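You operate a simulated robot arm through the tools that you are given. There is no shell and no other tool.

Carry out the task below with a simulated robot arm. There is one attempt and no reset: what you move stays moved.

JOB
Pack the blue tray on the top of the assembly bench. At the end: the silver bracket from the top of the assembly bench is in the blue tray; the grey felt block from the top of the assembly bench is in the blue tray; the green block stands on top of the silver valve block; the black test block (marked "ALU") stands where the green block stood; whatever was shut is shut again. Leave all else as you found it, and nothing knocked over.

Only the result counts: the job must be done as asked and must still hold three seconds after the hand-in. Knocking over, shifting, dropping, spilling or breaking anything else fails it.

ROBOT AND FRAMES
A 6-joint arm with a two-finger parallel gripper, fixed in place. Base frame: the origin is at the foot of the arm, x ahead of it, y to its left, z up; the work surface is at about z = 0. Readings come in mm, degrees, newtons and seconds.
With the tool pointing down near the work surface it reaches from about 180 to 460 mm from the base axis. Its first joint turns from -70.0 to 70.0 degrees. Payload 1.9 kg.
Tool frame: the origin (TCP) lies between the finger pads and is the grasp point; the fingertips stand 23 mm ahead of it; z points along the fingers, y is the line along which they close. Largest opening 94 mm; finger width 38, thickness 10; the body of the gripper, 54 by 96 mm, starts 39 mm behind the TCP.
Orientation is that of the tool frame in the base frame, as a unit quaternion [w, x, y, z]. With the fingers straight down and closing along the base's y, the tool's x points along the base's -x, its y along +y and its z along -z.

CONTROLS
- The arm moves only by the tool apply_moves. Its argument "moves" is a list of rows, each a list of 2 entries, a list of its own where there are three numbers: the shift along the base's x, y, z in mm, then the turn, a rotation vector about the base's x, y, z in degrees. In form: [[[dx, dy, dz], [ax, ay, az]], ...]. A call has 1 to 20 rows; each row shifts and turns the commanded pose from where the row before left it. "fingers" is the finger opening in mm, from 0 to 94, set as the call begins (left out, the last holds). Each row takes 0.2 s and may step no farther than 50 mm and 8.6 degrees from the row before; otherwise, or with a gripper value out of range, the whole call is refused. A pose out of reach is approached as far as the arm can. The call stops where the force on the tool passes 40 N (or 10 N more than at its start, if that is more) or the arm is blocked; 0.2 s more then pass. Each finger travels about 108 mm/s and halts on what it meets, pressing with about 25 N; the grip force reading is that of the motor and also rises with nothing between the fingers. The clock runs only during rows and for 0.2 s after the last one: add rows that do not move to give the fingers time. It gives the time, the measured TCP pose, the force on the tool (base axes), the opening and the grip force at its end, in the units of the frame above (readings bear some noise), with the torque about the TCP (base axes, N m) and any sound that the robot's microphone picked up.
- Cameras (640 x 400 px; columns grow to the right, rows downward): "scene" is fixed at [60.3, 316.8, 417.3]; the picture's right is [-0.73, -0.68, 0.00], its down [-0.41, 0.44, -0.80] and it looks along [0.55, -0.58, -0.60] (base axes); focal length 214 px, centre (320, 200). "wrist" rides on the gripper at [86, 16, -75] in the tool frame; the picture's right is [-0.18, 0.98, 0.00], its down [-0.58, -0.11, -0.81] and it looks along [-0.79, -0.15, 0.59] (tool axes); focal length 243 px, centre (320, 200). There is no depth. A picture from a camera that has moved, and an enlarged one, comes with that camera's place and axes in the base frame and with its lens.
- get_image(camera): a new picture of that camera. No time passes.
- close_up(camera, box): a new picture of the part [left, top, right, bottom] of that camera's present view, enlarged. No time passes.
- finish_job(): hands the job in; it is judged then, once.

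Places have to be worked out from the pictures, the camera data and where the tool is seen. Open the gripper and draw the arm clear of the work before you hand the job in, unless the task says otherwise.

The tools are called after ">>>" as name(argument=value, ...) on one line, values as JSON. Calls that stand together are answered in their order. apply_moves: Moves the arm, as the interface text tells. Its arguments: {"type":"object","properties":{"moves":{"type":"array"},"fingers":{"type":"number"}},"required":["moves"]} The other tools are called the same way: get_image (camera) takes a picture; close_up (camera, box) takes an enlarged picture of a part of a camera's view; finish_job () hands the job in.

At the start:

```text
clock: 0.0
eef_pos: [311.7, -29.1, 255.4]
ee_rot: [0.001, 0.0, 1.0, 0.0]
force: [-1.0, 0.0, 0.7]
torque: [-0.02, 0.03, 0.01]
opening: 94.5
gripper_force: 0.1
```

scene: 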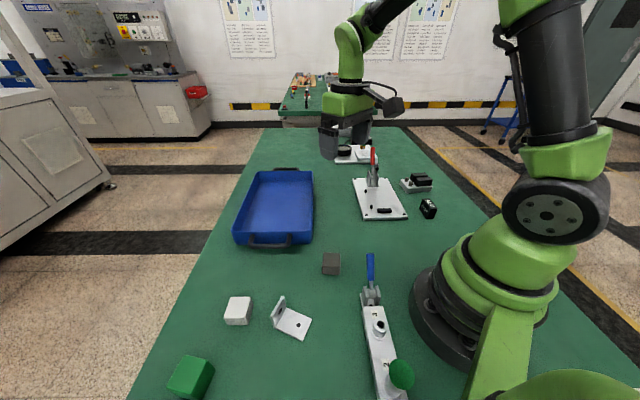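
wrist: 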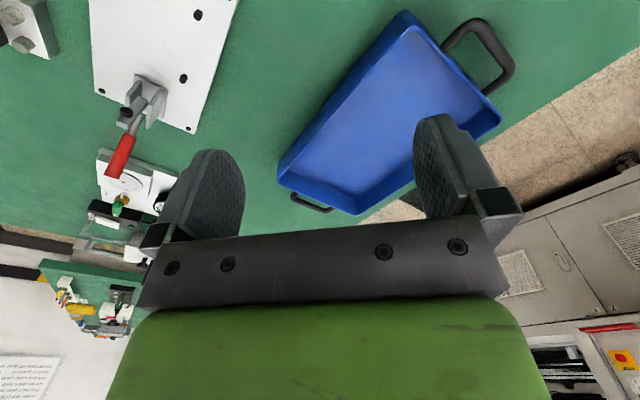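

I start by looking closer at the bench in the scene view to identify the objects before moving anything.

>>> close_up(camera="scene", box=[150, 240, 430, 400])

>>> close_up(camera="scene", box=[220, 120, 460, 260])

>>> get_image(camera="wrist")

```text
2.29 times, centred on (290, 320) of scene
camera zoom: at [60.3, 316.8, 417.3], right [-0.73, -0.68, 0.0], down [-0.41, 0.44, -0.8], along [0.55, -0.58, -0.6], focal length 490 px, centre (389, -74)
```

zoom: 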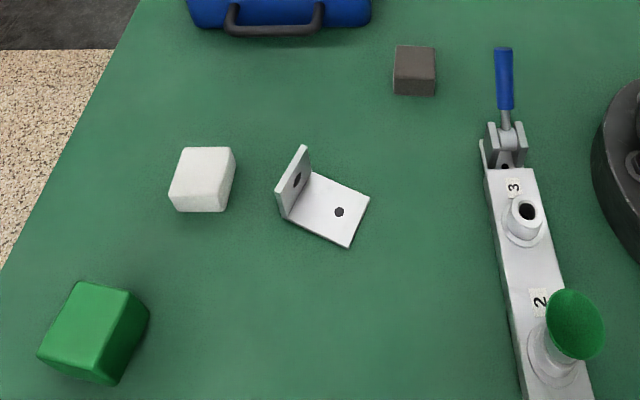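

```text
2.67 times, centred on (340, 190) of scene
camera zoom: at [60.3, 316.8, 417.3], right [-0.73, -0.68, 0.0], down [-0.41, 0.44, -0.8], along [0.55, -0.58, -0.6], focal length 572 px, centre (267, 227)
```

zoom: 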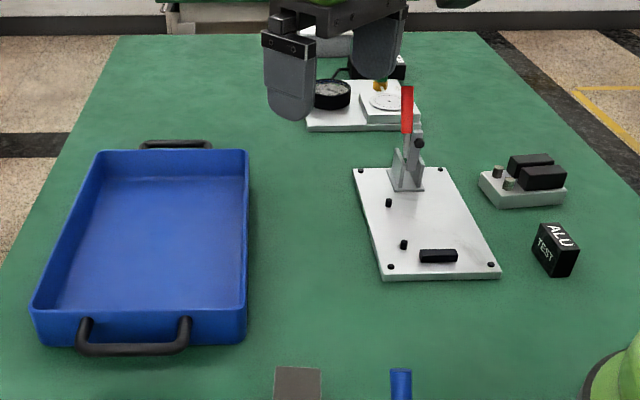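

```text
taken
camera wrist: at [224.4, -13.1, 329.9], right [0.18, 0.98, 0.0], down [0.58, -0.11, 0.81], along [0.79, -0.15, -0.59], focal length 243 px, centre (320, 200)
```

wrist: 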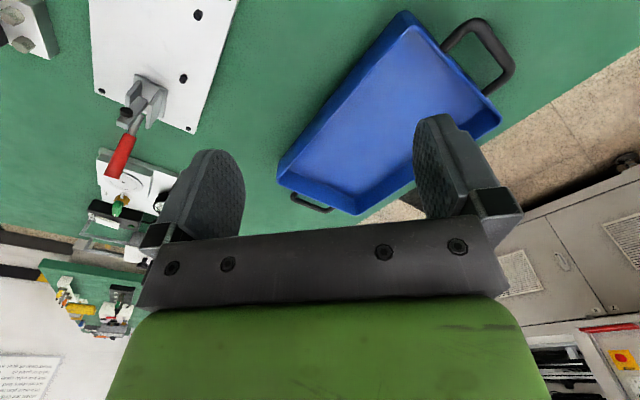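

The picture shows a bracket, a dark grey and a light block, a green block, the ALU block and two candidate "valve blocks". I'll swing the arm right at height to look at the ALU block and the device beside it with the wrist camera.

>>> apply_moves(moves=[[[-20, -20, 0], [0, 0, -7.5]], [[-20, -20, 0], [0, 0, -7.5]], [[-20, -20, 0], [0, 0, -7.5]], [[-20, -20, 0], [0, 0, -7.5]], [[-20, -20, 0], [0, 0, -7.5]], [[-20, -20, 0], [0, 0, -7.5]]])

```text
clock: 1.4
eef_pos: [191.1, -151.8, 254.8]
ee_rot: [0.001, 0.383, 0.924, 0.0]
force: [0.0, 1.0, 0.4]
torque: [-0.02, 0.01, -0.02]
opening: 94.2
gripper_force: 0.0
```

The arm has followed cleanly. Now I look with both cameras.

>>> get_image(camera="wrist")

>>> get_image(camera="scene")

```text
taken
camera wrist: at [140.6, -78.2, 330.3], right [0.83, 0.56, 0.0], down [0.33, -0.49, 0.81], along [0.46, -0.67, -0.59], focal length 243 px, centre (320, 200)
```

wrist: 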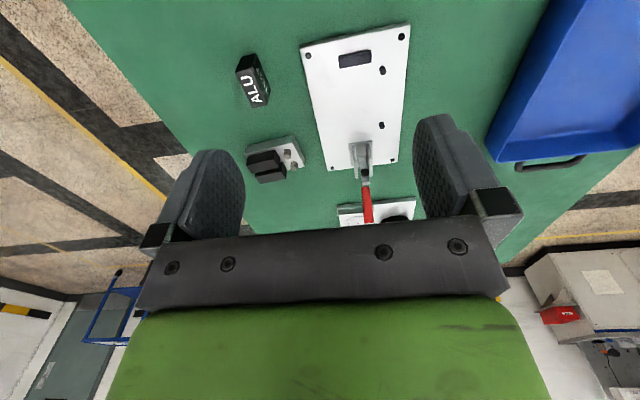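

```text
taken
```

scene: 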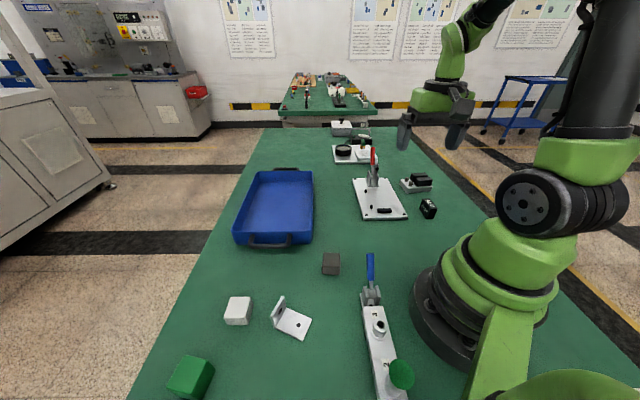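

>>> close_up(camera="wrist", box=[220, 20, 420, 220])

>>> close_up(camera="scene", box=[320, 110, 460, 230])

>>> close_up(camera="scene", box=[270, 60, 400, 140])

>>> close_up(camera="scene", box=[320, 240, 460, 400])

```text
2.00 times, centred on (320, 120) of wrist
camera zoom: at [140.6, -78.2, 330.3], right [0.83, 0.56, 0.0], down [0.33, -0.49, 0.81], along [0.46, -0.67, -0.59], focal length 485 px, centre (320, 360)
```

zoom: 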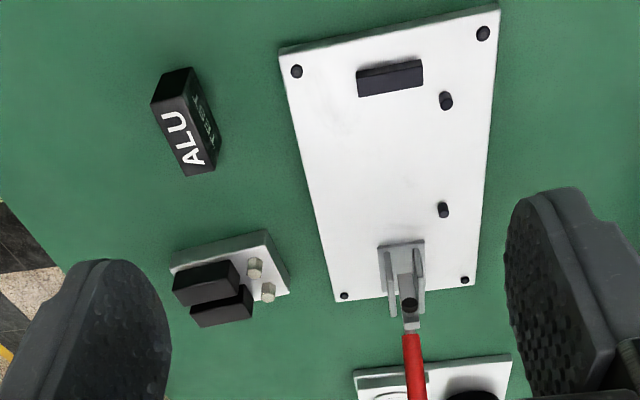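

```text
3.33 times, centred on (390, 170) of scene
camera zoom: at [60.3, 316.8, 417.3], right [-0.73, -0.68, 0.0], down [-0.41, 0.44, -0.8], along [0.55, -0.58, -0.6], focal length 715 px, centre (87, 300)
```

zoom: 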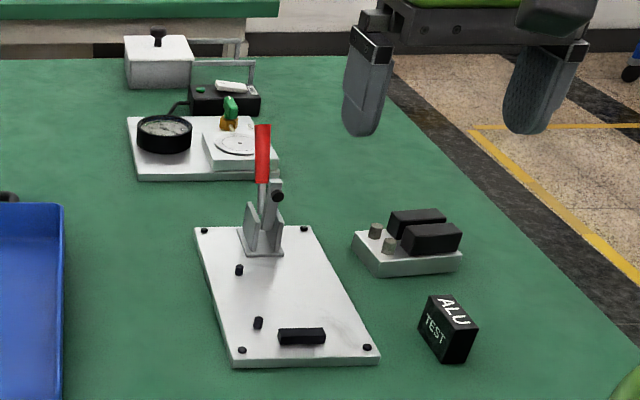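

```text
4.92 times, centred on (335, 100) of scene
camera zoom: at [60.3, 316.8, 417.3], right [-0.73, -0.68, 0.0], down [-0.41, 0.44, -0.8], along [0.55, -0.58, -0.6], focal length 1056 px, centre (246, 692)
```

zoom: 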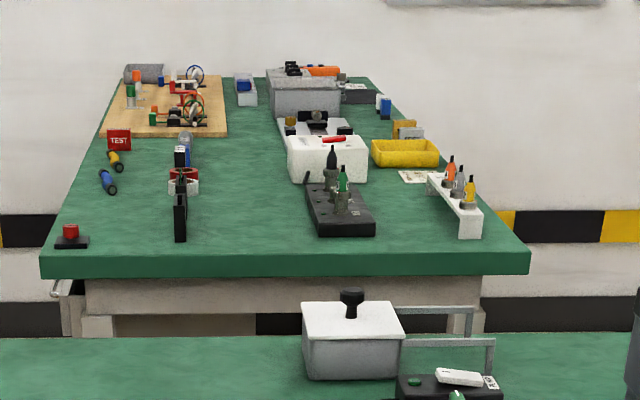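

```text
2.50 times, centred on (390, 320) of scene
camera zoom: at [60.3, 316.8, 417.3], right [-0.73, -0.68, 0.0], down [-0.41, 0.44, -0.8], along [0.55, -0.58, -0.6], focal length 536 px, centre (145, -100)
```

zoom: 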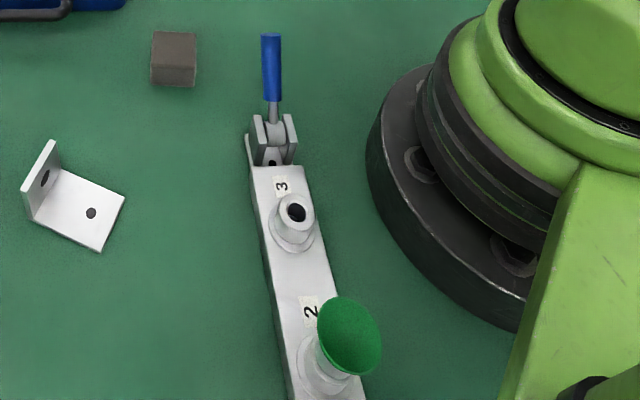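

The device with two black solenoid coils on a silver manifold next to the ALU block looks like the valve block. I zoom in further on both it and the ALU block to measure them.

>>> close_up(camera="wrist", box=[230, 45, 310, 115])

>>> close_up(camera="wrist", box=[235, 120, 315, 190])

>>> close_up(camera="scene", box=[390, 165, 450, 225])

```text
5.71 times, centred on (270, 80) of wrist
camera zoom: at [140.6, -78.2, 330.3], right [0.83, 0.56, 0.0], down [0.33, -0.49, 0.81], along [0.46, -0.67, -0.59], focal length 1386 px, centre (606, 886)
```

zoom: 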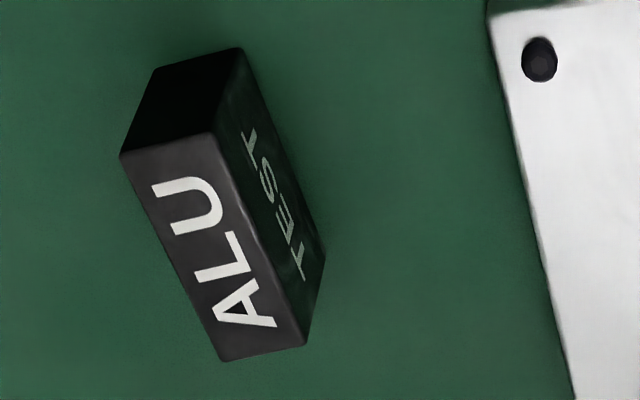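

```text
5.71 times, centred on (275, 155) of wrist
camera zoom: at [140.6, -78.2, 330.3], right [0.83, 0.56, 0.0], down [0.33, -0.49, 0.81], along [0.46, -0.67, -0.59], focal length 1386 px, centre (577, 457)
```

zoom: 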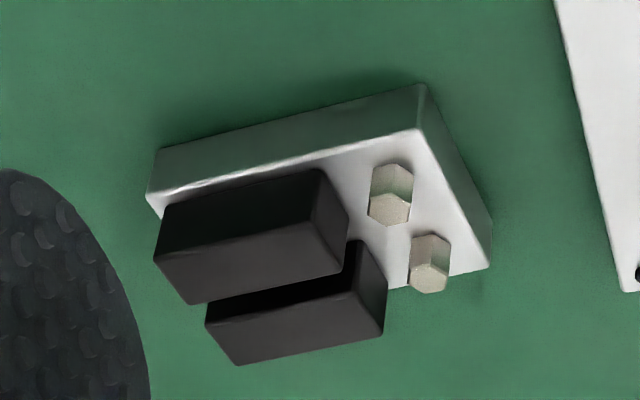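

```text
6.67 times, centred on (420, 195) of scene
camera zoom: at [60.3, 316.8, 417.3], right [-0.73, -0.68, 0.0], down [-0.41, 0.44, -0.8], along [0.55, -0.58, -0.6], focal length 1430 px, centre (-347, 233)
```

zoom: 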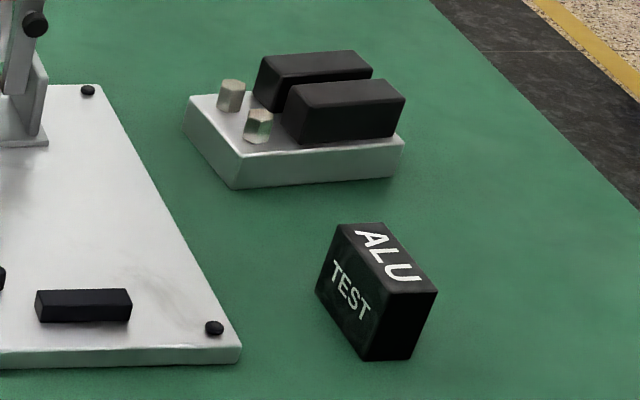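

Triangulated from the wrist view, ALU is about 50×20×38 mm centred near (163,-262) with its long axis at -42.6°. The valve block's coil tops are about z=41, centred near (240,-389). I now swing left at the same height to measure the green block, bracket, light and dark blocks.

>>> apply_moves(moves=[[[8.8, 25.3, 0], [0, 0, 8]], [[8.8, 25.3, 0], [0, 0, 8]], [[8.8, 25.3, 0], [0, 0, 8]], [[8.8, 25.3, 0], [0, 0, 8]], [[8.8, 25.3, 0], [0, 0, 8]], [[8.8, 25.3, 0], [0, 0, 8]], [[-14, 26.7, 0], [0, 0, 8]], [[-14, 26.7, 0], [0, 0, 8]], [[-14, 26.7, 0], [0, 0, 8]], [[-14, 26.7, 0], [0, 0, 8]], [[-14, 26.7, 0], [0, 0, 8]], [[-14, 26.7, 0], [0, 0, 8]]])

>>> get_image(camera="wrist")

>>> get_image(camera="scene")

```text
clock: 4.0
eef_pos: [160.9, 162.4, 254.2]
ee_rot: [0.0, -0.432, 0.902, 0.0]
force: [0.0, 0.5, -0.5]
torque: [0.03, 0.0, 0.0]
opening: 94.1
gripper_force: 0.1
```

```text
taken
camera wrist: at [94.4, 105.0, 328.9], right [-0.65, 0.76, 0.0], down [0.45, 0.38, 0.81], along [0.61, 0.52, -0.59], focal length 243 px, centre (320, 200)
```

wrist: 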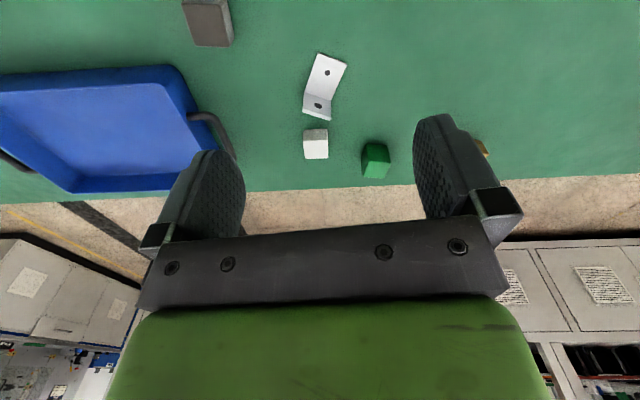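

```text
taken
```

scene: 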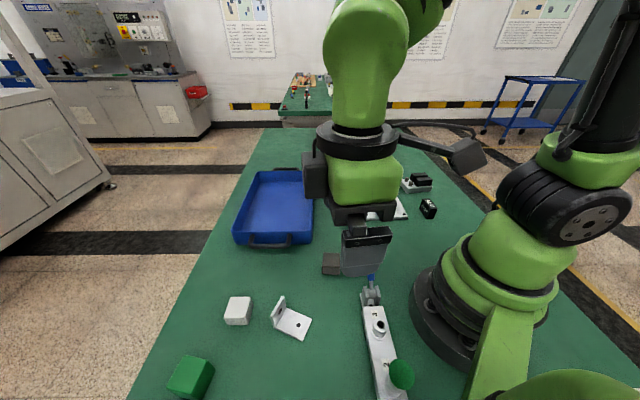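

Now I zoom on the green block, light block, bracket and dark block to measure them.

>>> close_up(camera="wrist", box=[340, 130, 420, 190])

>>> close_up(camera="wrist", box=[280, 45, 370, 165])

>>> close_up(camera="wrist", box=[160, 0, 250, 60])

>>> close_up(camera="scene", box=[150, 340, 230, 400])

>>> close_up(camera="wrist", box=[440, 100, 540, 200])

```text
6.67 times, centred on (380, 160) of wrist
camera zoom: at [94.4, 105.0, 328.9], right [-0.65, 0.76, 0.0], down [0.45, 0.38, 0.81], along [0.61, 0.52, -0.59], focal length 1618 px, centre (-80, 467)
```

zoom: 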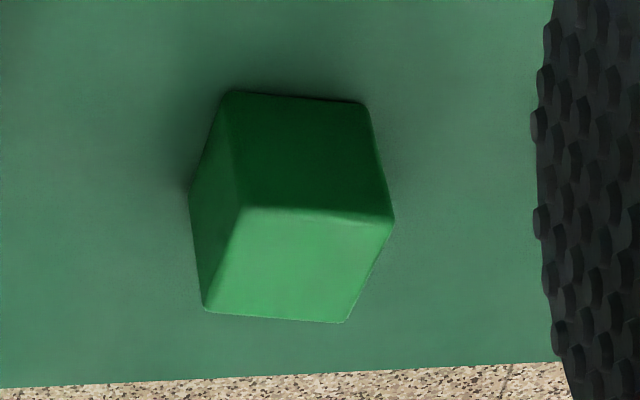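

```text
3.33 times, centred on (325, 105) of wrist
camera zoom: at [94.4, 105.0, 328.9], right [-0.65, 0.76, 0.0], down [0.45, 0.38, 0.81], along [0.61, 0.52, -0.59], focal length 809 px, centre (303, 517)
```

zoom: 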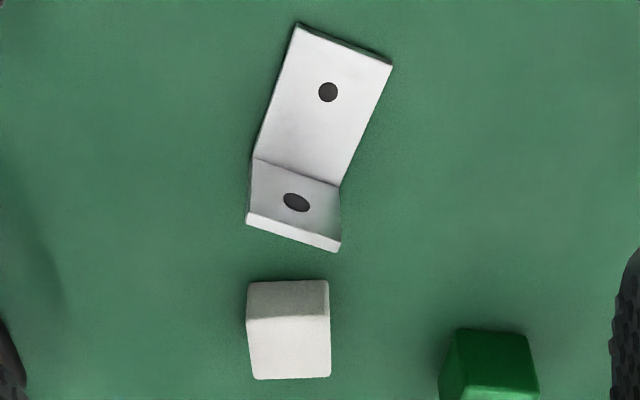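

```text
6.67 times, centred on (205, 30) of wrist
camera zoom: at [94.4, 105.0, 328.9], right [-0.65, 0.76, 0.0], down [0.45, 0.38, 0.81], along [0.61, 0.52, -0.59], focal length 1618 px, centre (1087, 1333)
```

zoom: 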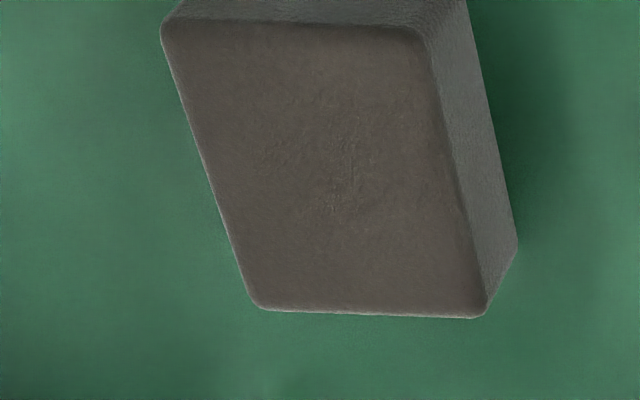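

```text
6.67 times, centred on (190, 370) of scene
camera zoom: at [60.3, 316.7, 417.3], right [-0.73, -0.68, 0.0], down [-0.41, 0.44, -0.8], along [0.55, -0.58, -0.6], focal length 1430 px, centre (1187, -933)
```

zoom: 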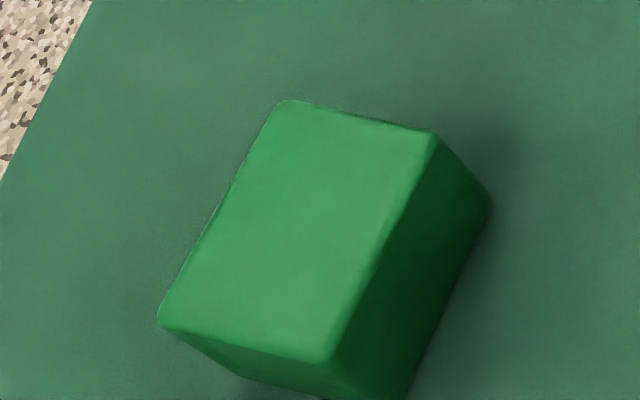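

```text
4.00 times, centred on (490, 150) of wrist
camera zoom: at [94.4, 105.0, 328.9], right [-0.65, 0.76, 0.0], down [0.45, 0.38, 0.81], along [0.61, 0.52, -0.59], focal length 970 px, centre (-360, 400)
```

zoom: 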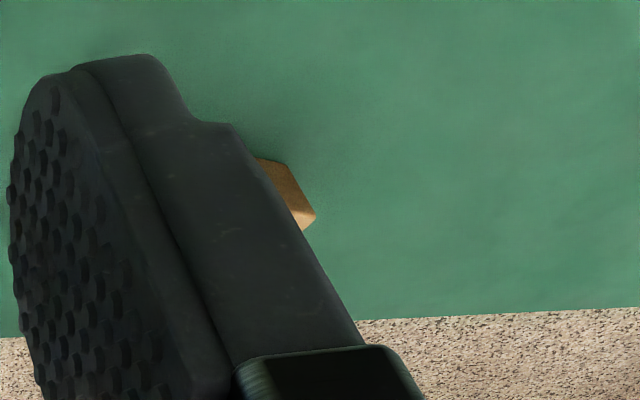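

Measurements: green block ≈40×40×43 at (261,375) with sides at ~33°/123°. Bracket's upright (≈44 high, 40 wide) is centred near (245,230) and its base points toward (192,210). The dark grey felt-like block is ≈40×40×28 at (248,79). I hover over the bracket aligned to its width and check with the camera.

>>> apply_moves(moves=[[[19.3, 16.2, -33.5], [0, 0, -7.6]], [[19.3, 16.2, -33.5], [0, 0, -7.6]], [[19.3, 16.2, -33.5], [0, 0, -7.6]], [[19.3, 16.2, -33.5], [0, 0, -7.6]], [[0, 0, 0], [0, 0, 0]]])

>>> get_image(camera="wrist")

>>> get_image(camera="scene")

```text
clock: 5.2
eef_pos: [237.7, 226.1, 121.3]
ee_rot: [0.001, -0.178, 0.984, 0.0]
force: [0.2, -0.2, -1.5]
torque: [0.0, 0.0, 0.02]
opening: 94.1
gripper_force: 0.1
```

```text
taken
camera wrist: at [152.5, 211.6, 195.3], right [-0.17, 0.99, 0.0], down [0.58, 0.1, 0.81], along [0.79, 0.14, -0.59], focal length 243 px, centre (320, 200)
```

wrist: 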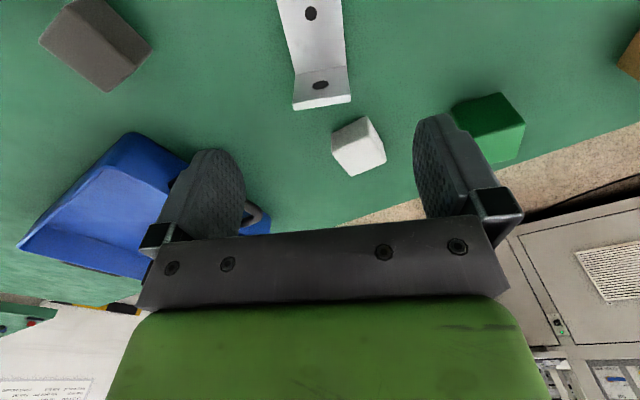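

```text
taken
```

scene: 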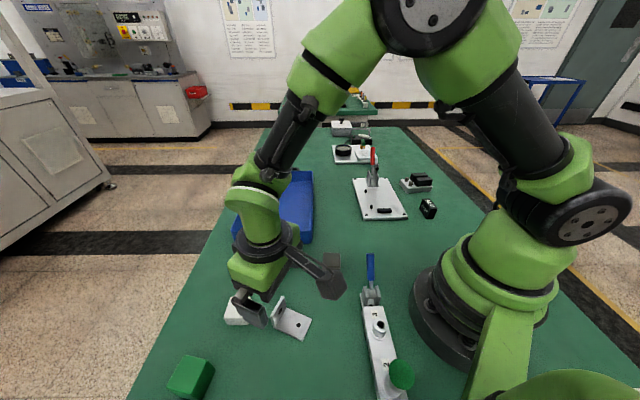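

I zoom in on the bracket from this hover to refine its place and angle.

>>> close_up(camera="wrist", box=[260, 0, 380, 120])

>>> close_up(camera="wrist", box=[20, 0, 180, 100])

>>> close_up(camera="wrist", box=[320, 100, 400, 180])

```text
3.33 times, centred on (320, 60) of wrist
camera zoom: at [152.5, 211.6, 195.3], right [-0.17, 0.99, 0.0], down [0.58, 0.1, 0.81], along [0.79, 0.14, -0.59], focal length 809 px, centre (320, 667)
```

zoom: 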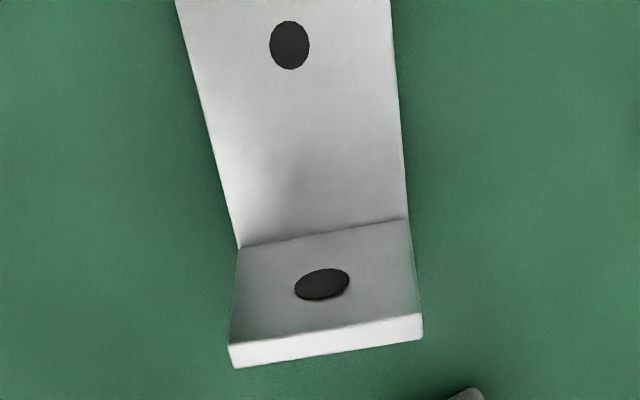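

```text
4.00 times, centred on (100, 50) of wrist
camera zoom: at [152.5, 211.6, 195.3], right [-0.17, 0.99, 0.0], down [0.58, 0.1, 0.81], along [0.79, 0.14, -0.59], focal length 970 px, centre (1200, 800)
```

zoom: 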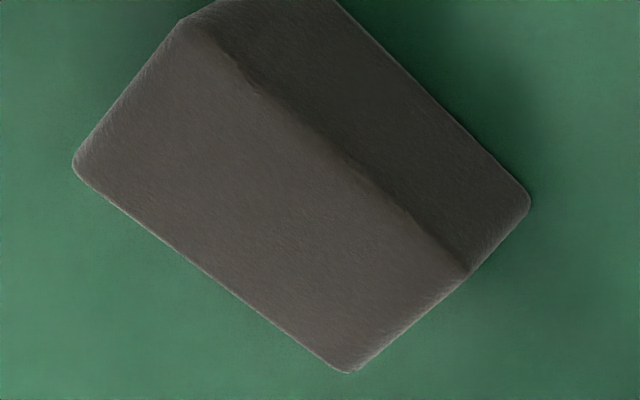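

```text
5.00 times, centred on (360, 140) of wrist
camera zoom: at [152.5, 211.6, 195.3], right [-0.17, 0.99, 0.0], down [0.58, 0.1, 0.81], along [0.79, 0.14, -0.59], focal length 1213 px, centre (120, 500)
```

zoom: 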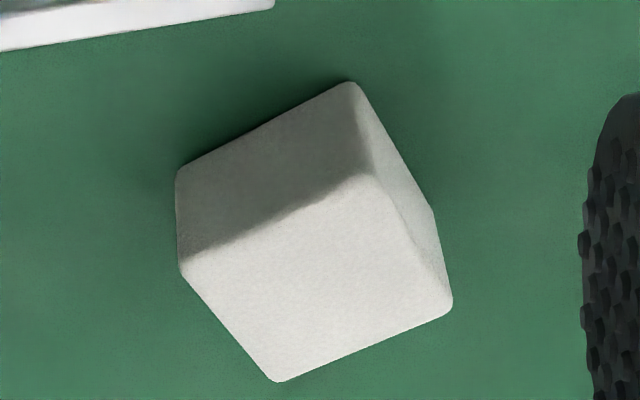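

The bracket upright centre refines to (245.5, 228.8), width axis ≈109°, so the present hover is well aligned; I turn 1° and lower to z≈26 with fingers open, straddling the 40 mm width.

>>> apply_moves(moves=[[[-0.5, 0, -35], [0, 0, -1.2]], [[0, 0, -35], [0, 0, 0]], [[0, 0, -15], [0, 0, 0]], [[0, 0, -10], [0, 0, 0]], [[0, 0, 0], [0, 0, 0]]])

>>> get_image(camera="wrist")

>>> close_up(camera="scene", box=[190, 230, 350, 370])

```text
clock: 6.4
eef_pos: [236.7, 227.1, 25.8]
ee_rot: [0.001, -0.169, 0.986, 0.0]
force: [-0.7, 1.1, -0.4]
torque: [0.0, 0.02, 0.0]
opening: 93.8
gripper_force: 0.0
```

```text
taken
camera wrist: at [150.6, 213.3, 99.3], right [-0.15, 0.99, 0.0], down [0.58, 0.09, 0.81], along [0.8, 0.12, -0.59], focal length 243 px, centre (320, 200)
```

wrist: 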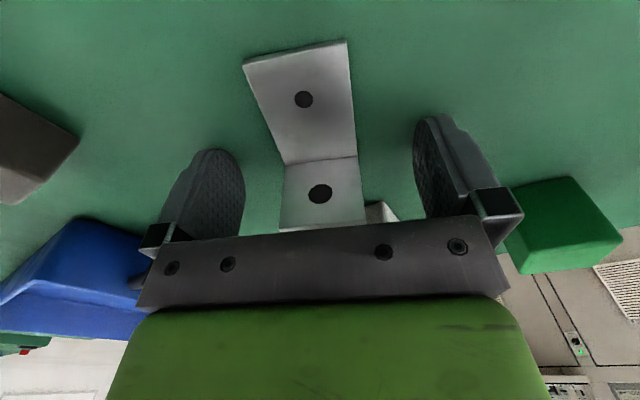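

```text
2.86 times, centred on (270, 300) of scene
camera zoom: at [60.3, 316.8, 417.3], right [-0.73, -0.68, 0.0], down [-0.41, 0.44, -0.8], along [0.55, -0.58, -0.6], focal length 613 px, centre (463, -86)
```

zoom: 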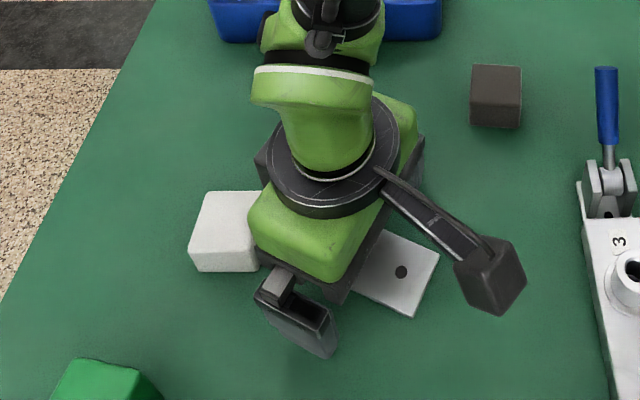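

The bracket sits centred between the open fingers and nothing is touched. I close the fingers on it with time to settle.

>>> apply_moves(moves=[[[0, 0, 0], [0, 0, 0]], [[0, 0, 0], [0, 0, 0]], [[0, 0, 0], [0, 0, 0]], [[0, 0, 0], [0, 0, 0]]], fingers=20)

>>> get_image(camera="wrist")

```text
clock: 7.4
eef_pos: [236.5, 226.6, 25.1]
ee_rot: [0.0, -0.169, 0.986, 0.0]
force: [-0.3, -0.4, 0.6]
torque: [0.02, -0.02, 0.01]
opening: 39.8
gripper_force: 24.6
```

```text
taken
camera wrist: at [150.5, 213.3, 99.5], right [-0.15, 0.99, 0.0], down [0.58, 0.09, 0.81], along [0.8, 0.12, -0.59], focal length 243 px, centre (320, 200)
```

wrist: 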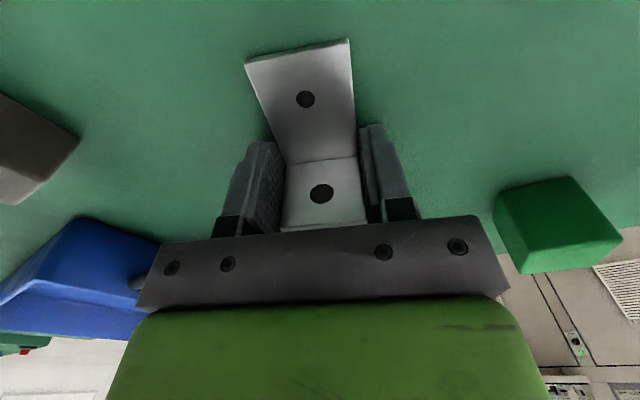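

Opening 39.8 mm with 24.6 N: the bracket is held. I lift straight up and check.

>>> apply_moves(moves=[[[0, 0, 15], [0, 0, 0]], [[0, 0, 35], [0, 0, 0]], [[0, 0, 40], [0, 0, 0]], [[0, 0, 40], [0, 0, 0]]])

>>> get_image(camera="wrist")

>>> get_image(camera="scene")

```text
clock: 8.4
eef_pos: [236.3, 226.1, 155.5]
ee_rot: [0.001, -0.169, 0.986, 0.0]
force: [-0.6, -0.1, -0.8]
torque: [0.0, 0.02, -0.01]
opening: 39.8
gripper_force: 24.7
```

```text
taken
camera wrist: at [149.1, 213.5, 229.8], right [-0.15, 0.99, 0.0], down [0.58, 0.09, 0.81], along [0.8, 0.12, -0.59], focal length 243 px, centre (320, 200)
```

wrist: 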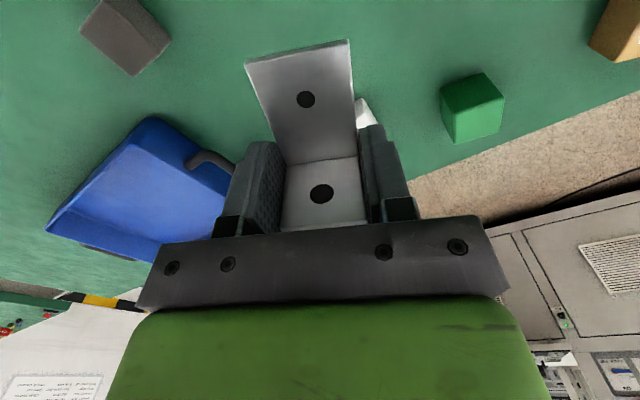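

```text
taken
```

scene: 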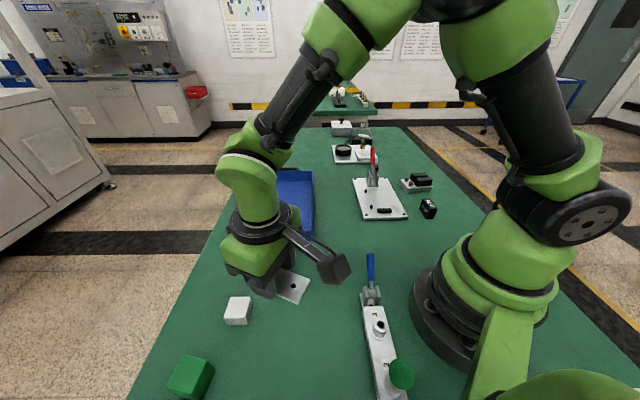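

Bracket lifted cleanly. From the scene view the tray rim's near-right corner is about (329,56), its short side runs at ~44.5° and its rim is about 45 mm high. I carry the bracket at z≈155 to hover over (430,82), aligned with the tray.

>>> apply_moves(moves=[[[32.3, -24, 0], [0, 0, 4.2]], [[32.3, -24, 0], [0, 0, 4.2]], [[32.3, -24, 0], [0, 0, 4.2]], [[32.3, -24, 0], [0, 0, 4.2]], [[32.3, -24, 0], [0, 0, 4.2]], [[32.3, -24, 0], [0, 0, 4.2]], [[0, 0, 0], [0, 0, 0]]])

>>> get_image(camera="wrist")

>>> get_image(camera="scene")

```text
clock: 10.0
eef_pos: [427.9, 82.1, 156.8]
ee_rot: [0.0, -0.38, 0.925, 0.0]
force: [-0.5, 0.0, -0.5]
torque: [0.0, 0.02, -0.02]
opening: 39.6
gripper_force: 25.2
```

```text
taken
camera wrist: at [355.6, 33.3, 230.6], right [-0.56, 0.83, 0.0], down [0.49, 0.33, 0.81], along [0.67, 0.45, -0.59], focal length 243 px, centre (320, 200)
```

wrist: 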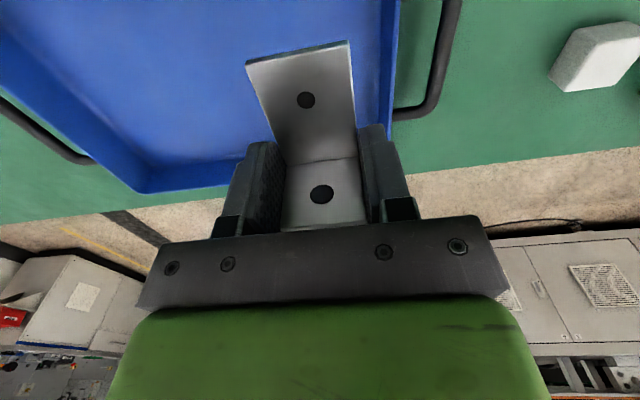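

```text
taken
```

scene: 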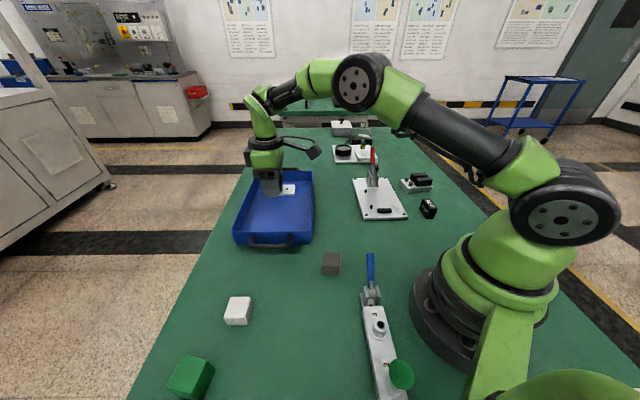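

I'm well inside the tray: near wall's inner edge is ~50 mm from the TCP. I lower to z≈35, about 5 mm over the expected floor contact.

>>> apply_moves(moves=[[[0, 0, -40], [0, 0, 0]], [[0, 0, -40], [0, 0, 0]], [[0, 0, -28], [0, 0, 0]], [[0, 0, -12], [0, 0, 0]], [[0, 0, 0], [0, 0, 0]]])

>>> get_image(camera="wrist")

>>> close_up(camera="scene", box=[220, 140, 340, 260])

```text
clock: 11.2
eef_pos: [428.7, 82.3, 35.1]
ee_rot: [0.001, -0.379, 0.925, -0.001]
force: [0.0, -0.2, -0.7]
torque: [0.02, -0.02, 0.01]
opening: 39.9
gripper_force: 25.3
```

```text
taken
camera wrist: at [356.6, 34.1, 109.9], right [-0.56, 0.83, 0.0], down [0.49, 0.33, 0.81], along [0.67, 0.45, -0.59], focal length 243 px, centre (320, 200)
```

wrist: 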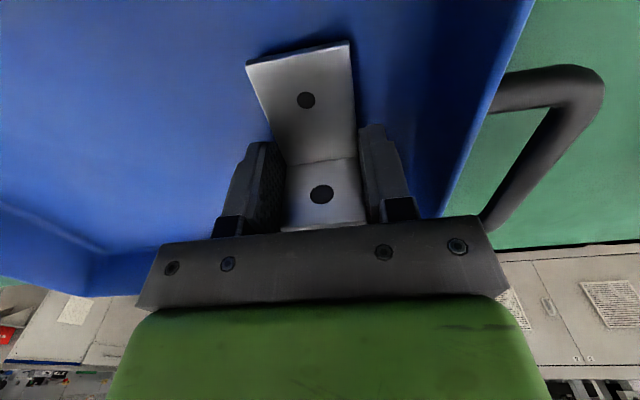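

```text
3.33 times, centred on (280, 200) of scene
camera zoom: at [60.3, 316.8, 417.2], right [-0.73, -0.68, 0.0], down [-0.41, 0.44, -0.8], along [0.55, -0.58, -0.6], focal length 715 px, centre (453, 200)
```

zoom: 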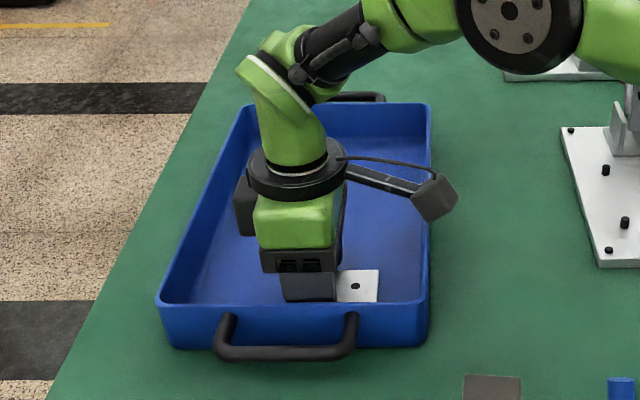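

The bracket's foot is a few mm above the tray floor and clear of the walls. I lower in small steps, watching the force.

>>> apply_moves(moves=[[[0, 0, -2], [0, 0, 0]], [[0, 0, -1.5], [0, 0, 0]], [[0, 0, 0], [0, 0, 0]]])

```text
clock: 12.0
eef_pos: [430.1, 83.0, 32.7]
ee_rot: [0.0, -0.381, 0.925, 0.0]
force: [0.0, -0.5, -0.8]
torque: [0.01, -0.03, 0.02]
opening: 39.9
gripper_force: 25.0
```

No contact yet at z≈32.5; I go on down in 1 mm steps.

>>> apply_moves(moves=[[[0, 0, -1], [0, 0, 0]], [[0, 0, -1], [0, 0, 0]], [[0, 0, 0], [0, 0, 0]]])

```text
clock: 12.8
eef_pos: [429.0, 84.1, 30.5]
ee_rot: [0.001, -0.38, 0.925, 0.0]
force: [0.2, 0.3, -0.1]
torque: [0.01, 0.02, 0.03]
opening: 39.9
gripper_force: 25.2
```

Still free at z≈30.5; two more 1 mm steps.

>>> apply_moves(moves=[[[0, 0, -1], [0, 0, 0]], [[0, 0, -1], [0, 0, 0]], [[0, 0, 0], [0, 0, 0]]])

>>> get_image(camera="wrist")

```text
clock: 13.6
eef_pos: [429.6, 83.6, 29.6]
ee_rot: [0.002, -0.38, 0.925, -0.001]
force: [-1.9, 0.9, 21.7]
torque: [-0.04, 0.13, -0.06]
opening: 39.5
gripper_force: 25.2
```

```text
taken
camera wrist: at [357.1, 34.6, 103.7], right [-0.56, 0.83, 0.0], down [0.49, 0.33, 0.81], along [0.67, 0.45, -0.59], focal length 243 px, centre (320, 200)
```

wrist: 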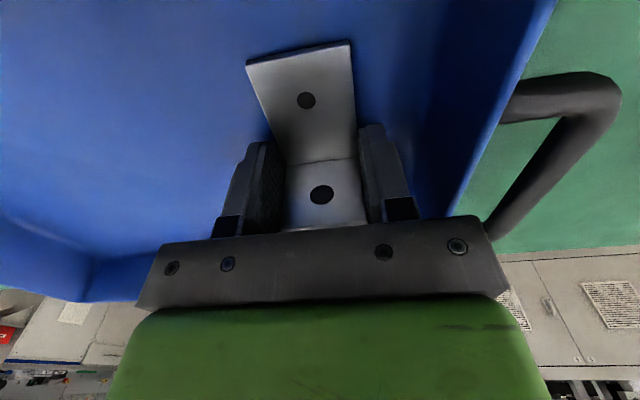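

Force rose to ~22 N: the bracket stands on the tray floor (floor ≈ 4 mm). I ease up 0.7 mm and open moderately so the fingers stay clear of the near wall.

>>> apply_moves(moves=[[[0, 0, 0.7], [0, 0, 0]], [[0, 0, 0], [0, 0, 0]]])

>>> apply_moves(moves=[[[0, 0, 0], [0, 0, 0]], [[0, 0, 0], [0, 0, 0]], [[0, 0, 0], [0, 0, 0]]], fingers=58)

>>> get_image(camera="wrist")

```text
clock: 14.2
eef_pos: [430.4, 83.5, 30.2]
ee_rot: [0.0, -0.38, 0.925, 0.0]
force: [3.5, 1.1, 10.9]
torque: [0.15, -0.19, 0.01]
opening: 39.6
gripper_force: 24.9
```

```text
clock: 15.0
eef_pos: [428.9, 83.0, 28.6]
ee_rot: [0.0, -0.38, 0.925, 0.0]
force: [-0.5, -1.1, 0.1]
torque: [-0.01, 0.01, 0.03]
opening: 58.0
gripper_force: 0.0
```

```text
taken
camera wrist: at [356.3, 34.3, 103.7], right [-0.56, 0.83, 0.0], down [0.49, 0.33, 0.81], along [0.67, 0.45, -0.59], focal length 243 px, centre (320, 200)
```

wrist: 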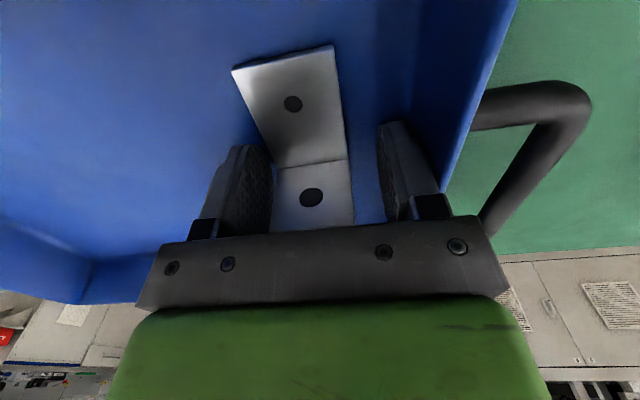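

The bracket is released, but in the wrist view the tray and bracket appear shifted relative to the gripper. I check the scene view to see whether the tray itself moved.

>>> close_up(camera="scene", box=[220, 140, 340, 260])

>>> get_image(camera="scene")

>>> close_up(camera="wrist", box=[180, 30, 480, 250])

```text
3.33 times, centred on (280, 200) of scene
camera zoom: at [60.3, 316.8, 417.3], right [-0.73, -0.68, 0.0], down [-0.41, 0.44, -0.8], along [0.55, -0.58, -0.6], focal length 715 px, centre (453, 200)
```

zoom: 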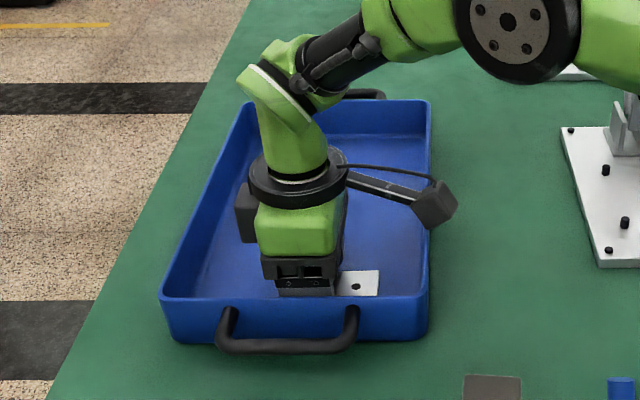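

```text
taken
```

scene: 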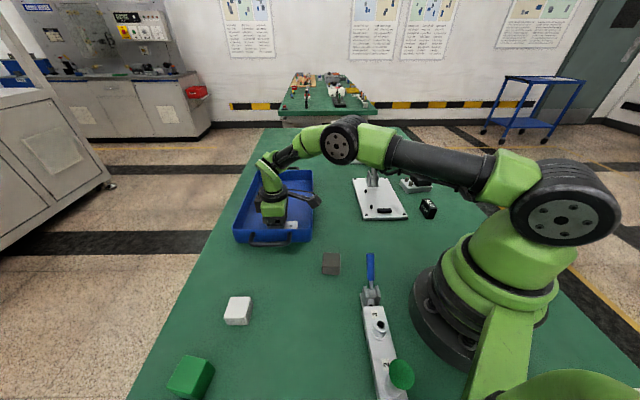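

```text
1.82 times, centred on (330, 140) of wrist
camera zoom: at [356.3, 34.3, 103.7], right [-0.56, 0.83, 0.0], down [0.49, 0.33, 0.81], along [0.67, 0.45, -0.59], focal length 441 px, centre (302, 309)
```

zoom: 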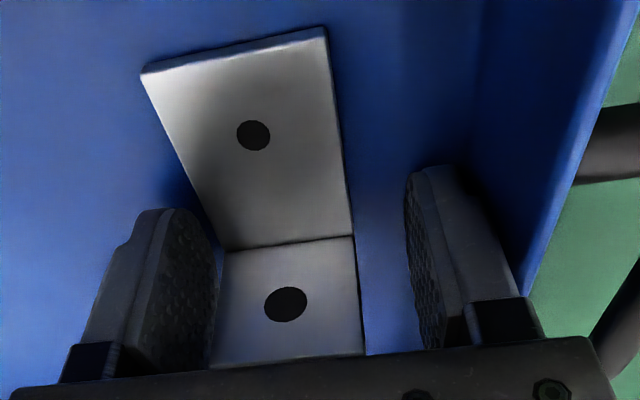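

The scene comparison suggests the tray slid a few mm away along its length when the fingers opened under load. I lift out straight up first, then compare the tray against the original picture with the same zoom box.

>>> apply_moves(moves=[[[0, 0, 10], [0, 0, 0]], [[0, 0, 30], [0, 0, 0]], [[0, 0, 40], [0, 0, 0]], [[0, 0, 40], [0, 0, 0]], [[-30, -35, 10], [0, 0, 0]], [[-40, -30, 0], [0, 0, 0]], [[-40, -30, 0], [0, 0, 0]], [[-30, -30, 0], [0, 0, 0]]])

>>> close_up(camera="scene", box=[220, 120, 460, 260])

>>> close_up(camera="scene", box=[220, 140, 340, 260])

>>> get_image(camera="scene")

```text
clock: 16.8
eef_pos: [289.1, -41.5, 159.6]
ee_rot: [0.001, -0.38, 0.925, 0.0]
force: [-0.1, -0.2, -0.1]
torque: [0.0, -0.01, 0.0]
opening: 58.1
gripper_force: 0.1
```

```text
2.67 times, centred on (340, 190) of scene
camera zoom: at [60.2, 316.8, 417.3], right [-0.73, -0.68, 0.0], down [-0.41, 0.44, -0.8], along [0.55, -0.58, -0.6], focal length 572 px, centre (267, 227)
```

zoom: 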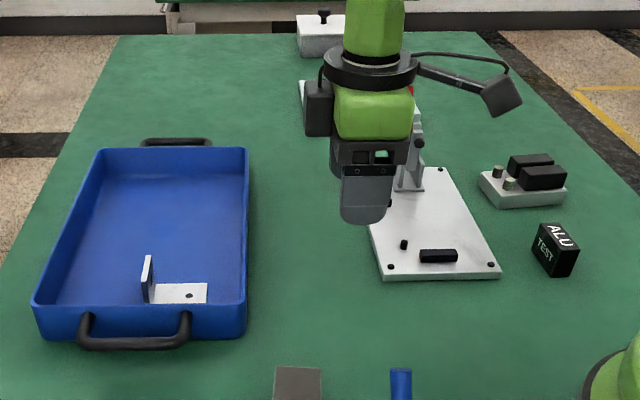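

```text
3.33 times, centred on (280, 200) of scene
camera zoom: at [60.2, 316.8, 417.3], right [-0.73, -0.68, 0.0], down [-0.41, 0.44, -0.8], along [0.55, -0.58, -0.6], focal length 715 px, centre (453, 200)
```

zoom: 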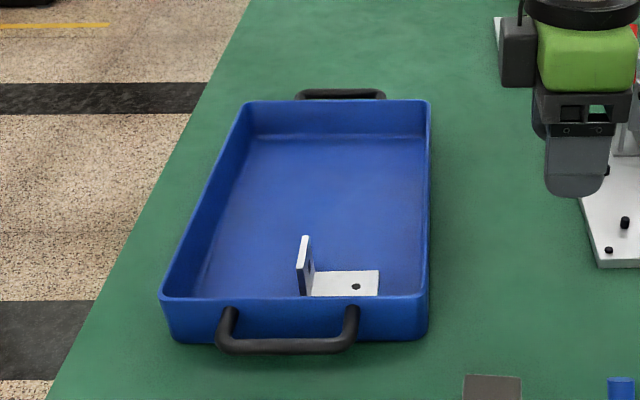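

```text
taken
```

scene: 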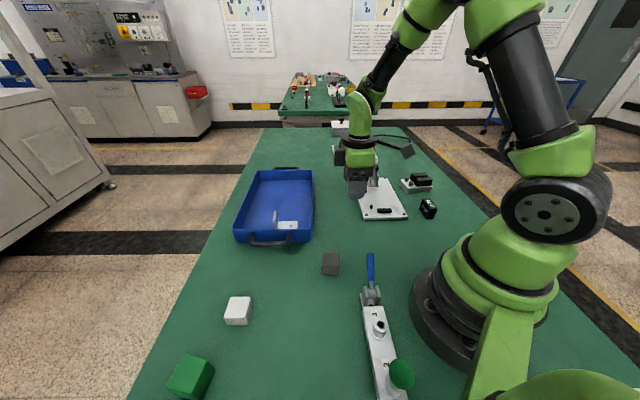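

The tray slid about 6 mm along its length (no sideways shift); I'll pull it back by its handle once both parts are in it. Next the felt block: centre (247.8, 78), sides at 38°/128°; I approach with psi ≈ -52° to keep the camera arm away from the blue lever.

>>> apply_moves(moves=[[[-3.4, 10, -3], [0, 0, -8.06]], [[-3.4, 10, -3], [0, 0, -8.06]], [[-3.4, 10, -3], [0, 0, -8.06]], [[-3.4, 10, -3], [0, 0, -8.06]], [[-3.4, 10, -3], [0, 0, -8.06]], [[-3.4, 10, -3], [0, 0, -8.06]], [[-3.4, 10, -3], [0, 0, -8.06]], [[-3.4, 10, -3], [0, 0, -8.06]], [[-3.4, 10, -3], [0, 0, -8.06]], [[-3.4, 10, -3], [0, 0, -8.06]], [[-3.4, 10, -3], [0, 0, -8.06]], [[-3.4, 10, -3], [0, 0, -8.06]], [[0, 0, 0], [0, 0, 0]]], fingers=72)

>>> get_image(camera="wrist")

>>> get_image(camera="scene")

```text
clock: 19.6
eef_pos: [248.4, 77.2, 123.6]
ee_rot: [0.001, 0.439, 0.899, 0.001]
force: [0.2, 0.2, -0.1]
torque: [-0.01, -0.01, 0.01]
opening: 71.9
gripper_force: 0.0
```

```text
taken
camera wrist: at [208.5, 156.7, 197.4], right [0.89, 0.46, 0.0], down [0.27, -0.53, 0.81], along [0.37, -0.72, -0.59], focal length 243 px, centre (320, 200)
```

wrist: 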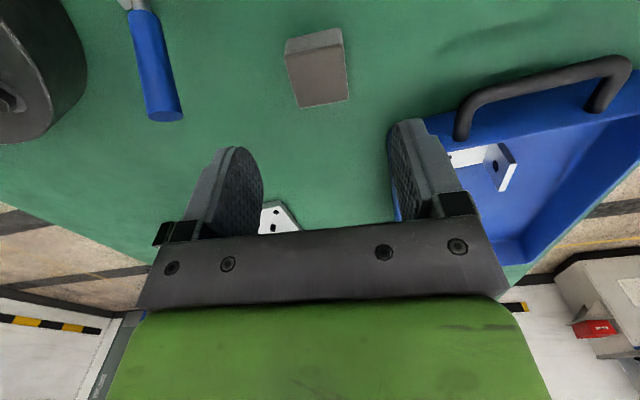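

```text
taken
```

scene: 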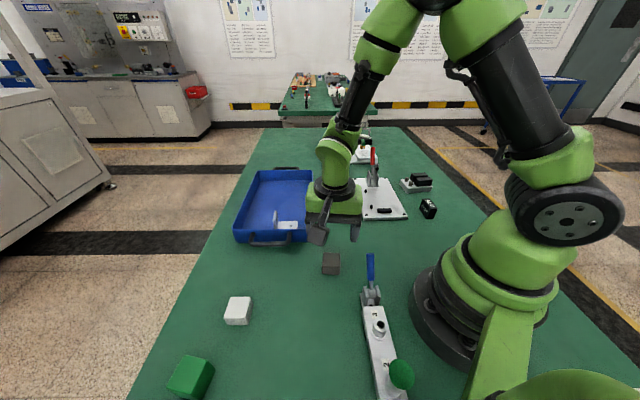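

Felt block lies between the fingers' lines in the wrist view; zoom to verify its alignment before lowering.

>>> close_up(camera="wrist", box=[260, 10, 380, 130])

>>> close_up(camera="wrist", box=[80, 0, 220, 140])

```text
3.33 times, centred on (320, 70) of wrist
camera zoom: at [208.5, 156.7, 197.4], right [0.89, 0.46, 0.0], down [0.27, -0.53, 0.81], along [0.37, -0.72, -0.59], focal length 809 px, centre (320, 633)
```

zoom: 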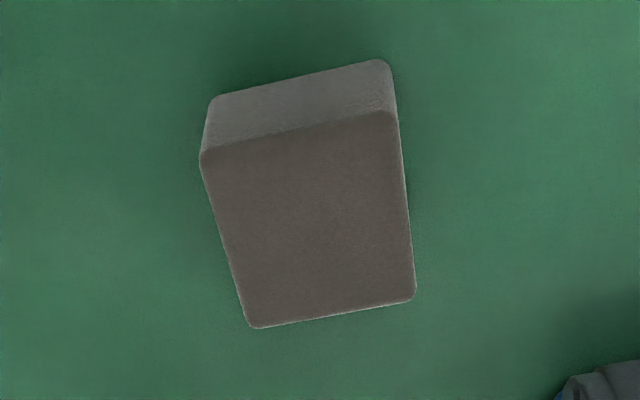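

```text
2.86 times, centred on (150, 70) of wrist
camera zoom: at [208.5, 156.7, 197.4], right [0.89, 0.46, 0.0], down [0.27, -0.53, 0.81], along [0.37, -0.72, -0.59], focal length 693 px, centre (806, 571)
```

zoom: 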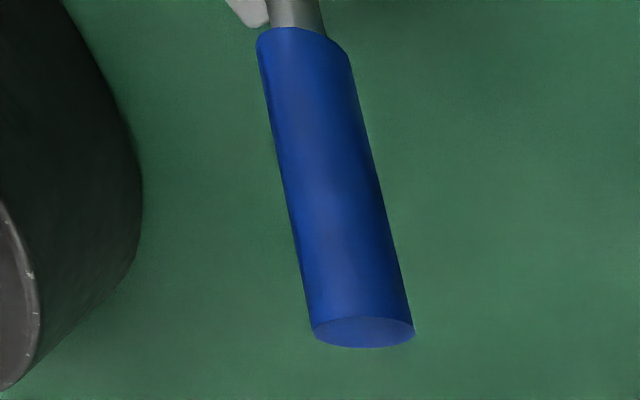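

Felt block confirmed at (247.7, 78.3) with sides at 38.4°, matching the gripper. I lower to z≈26 and then close.

>>> apply_moves(moves=[[[0, 0.5, -40], [0, 0, 0]], [[0, 0, -35], [0, 0, 0]], [[0, 0, -15], [0, 0, 0]], [[0, 0, -7.5], [0, 0, 0]], [[0, 0, 0], [0, 0, 0]]])

>>> get_image(camera="wrist")

```text
clock: 20.8
eef_pos: [248.8, 78.3, 25.5]
ee_rot: [0.001, 0.44, 0.898, 0.001]
force: [0.3, -0.5, -1.0]
torque: [-0.01, 0.0, 0.02]
opening: 71.9
gripper_force: 0.2
```

```text
taken
camera wrist: at [208.5, 156.9, 100.3], right [0.89, 0.46, 0.0], down [0.27, -0.53, 0.81], along [0.37, -0.72, -0.59], focal length 243 px, centre (320, 200)
```

wrist: 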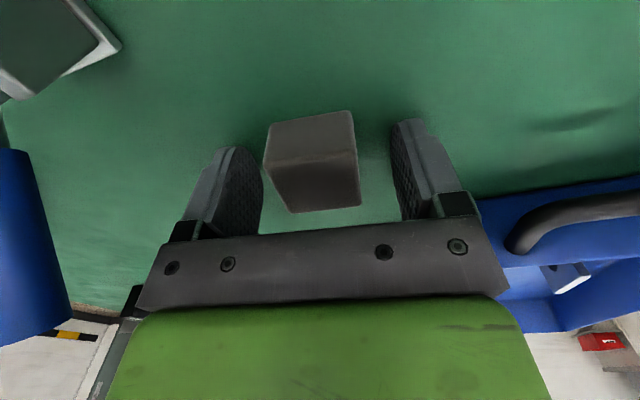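

The block's top face is centred on the TCP point; closing now.

>>> apply_moves(moves=[[[0, 0, 0], [0, 0, 0]], [[0, 0, 0], [0, 0, 0]], [[0, 0, 0], [0, 0, 0]], [[0, 0, 0], [0, 0, 0]]], fingers=25)

>>> apply_moves(moves=[[[0, 0, 10], [0, 0, 0]], [[0, 0, 35], [0, 0, 0]], [[0, 0, 40], [0, 0, 0]], [[0, 0, 35], [0, 0, 0]]])

>>> get_image(camera="wrist")

```text
clock: 21.8
eef_pos: [248.7, 79.6, 25.1]
ee_rot: [0.002, 0.439, 0.898, 0.0]
force: [-0.1, 0.1, 0.1]
torque: [0.01, 0.01, 0.03]
opening: 38.8
gripper_force: 25.1
```

```text
clock: 22.8
eef_pos: [250.6, 77.3, 149.0]
ee_rot: [-0.001, 0.439, 0.898, -0.001]
force: [0.6, -0.4, -0.3]
torque: [0.0, 0.01, 0.0]
opening: 38.8
gripper_force: 24.8
```

```text
taken
camera wrist: at [210.5, 156.7, 222.8], right [0.89, 0.46, 0.0], down [0.27, -0.52, 0.81], along [0.37, -0.72, -0.59], focal length 243 px, centre (320, 200)
```

wrist: 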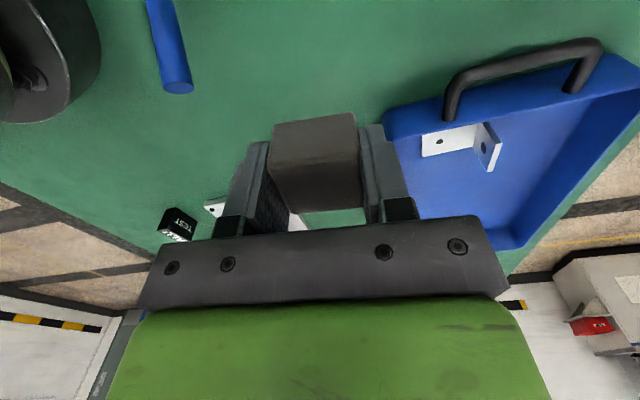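

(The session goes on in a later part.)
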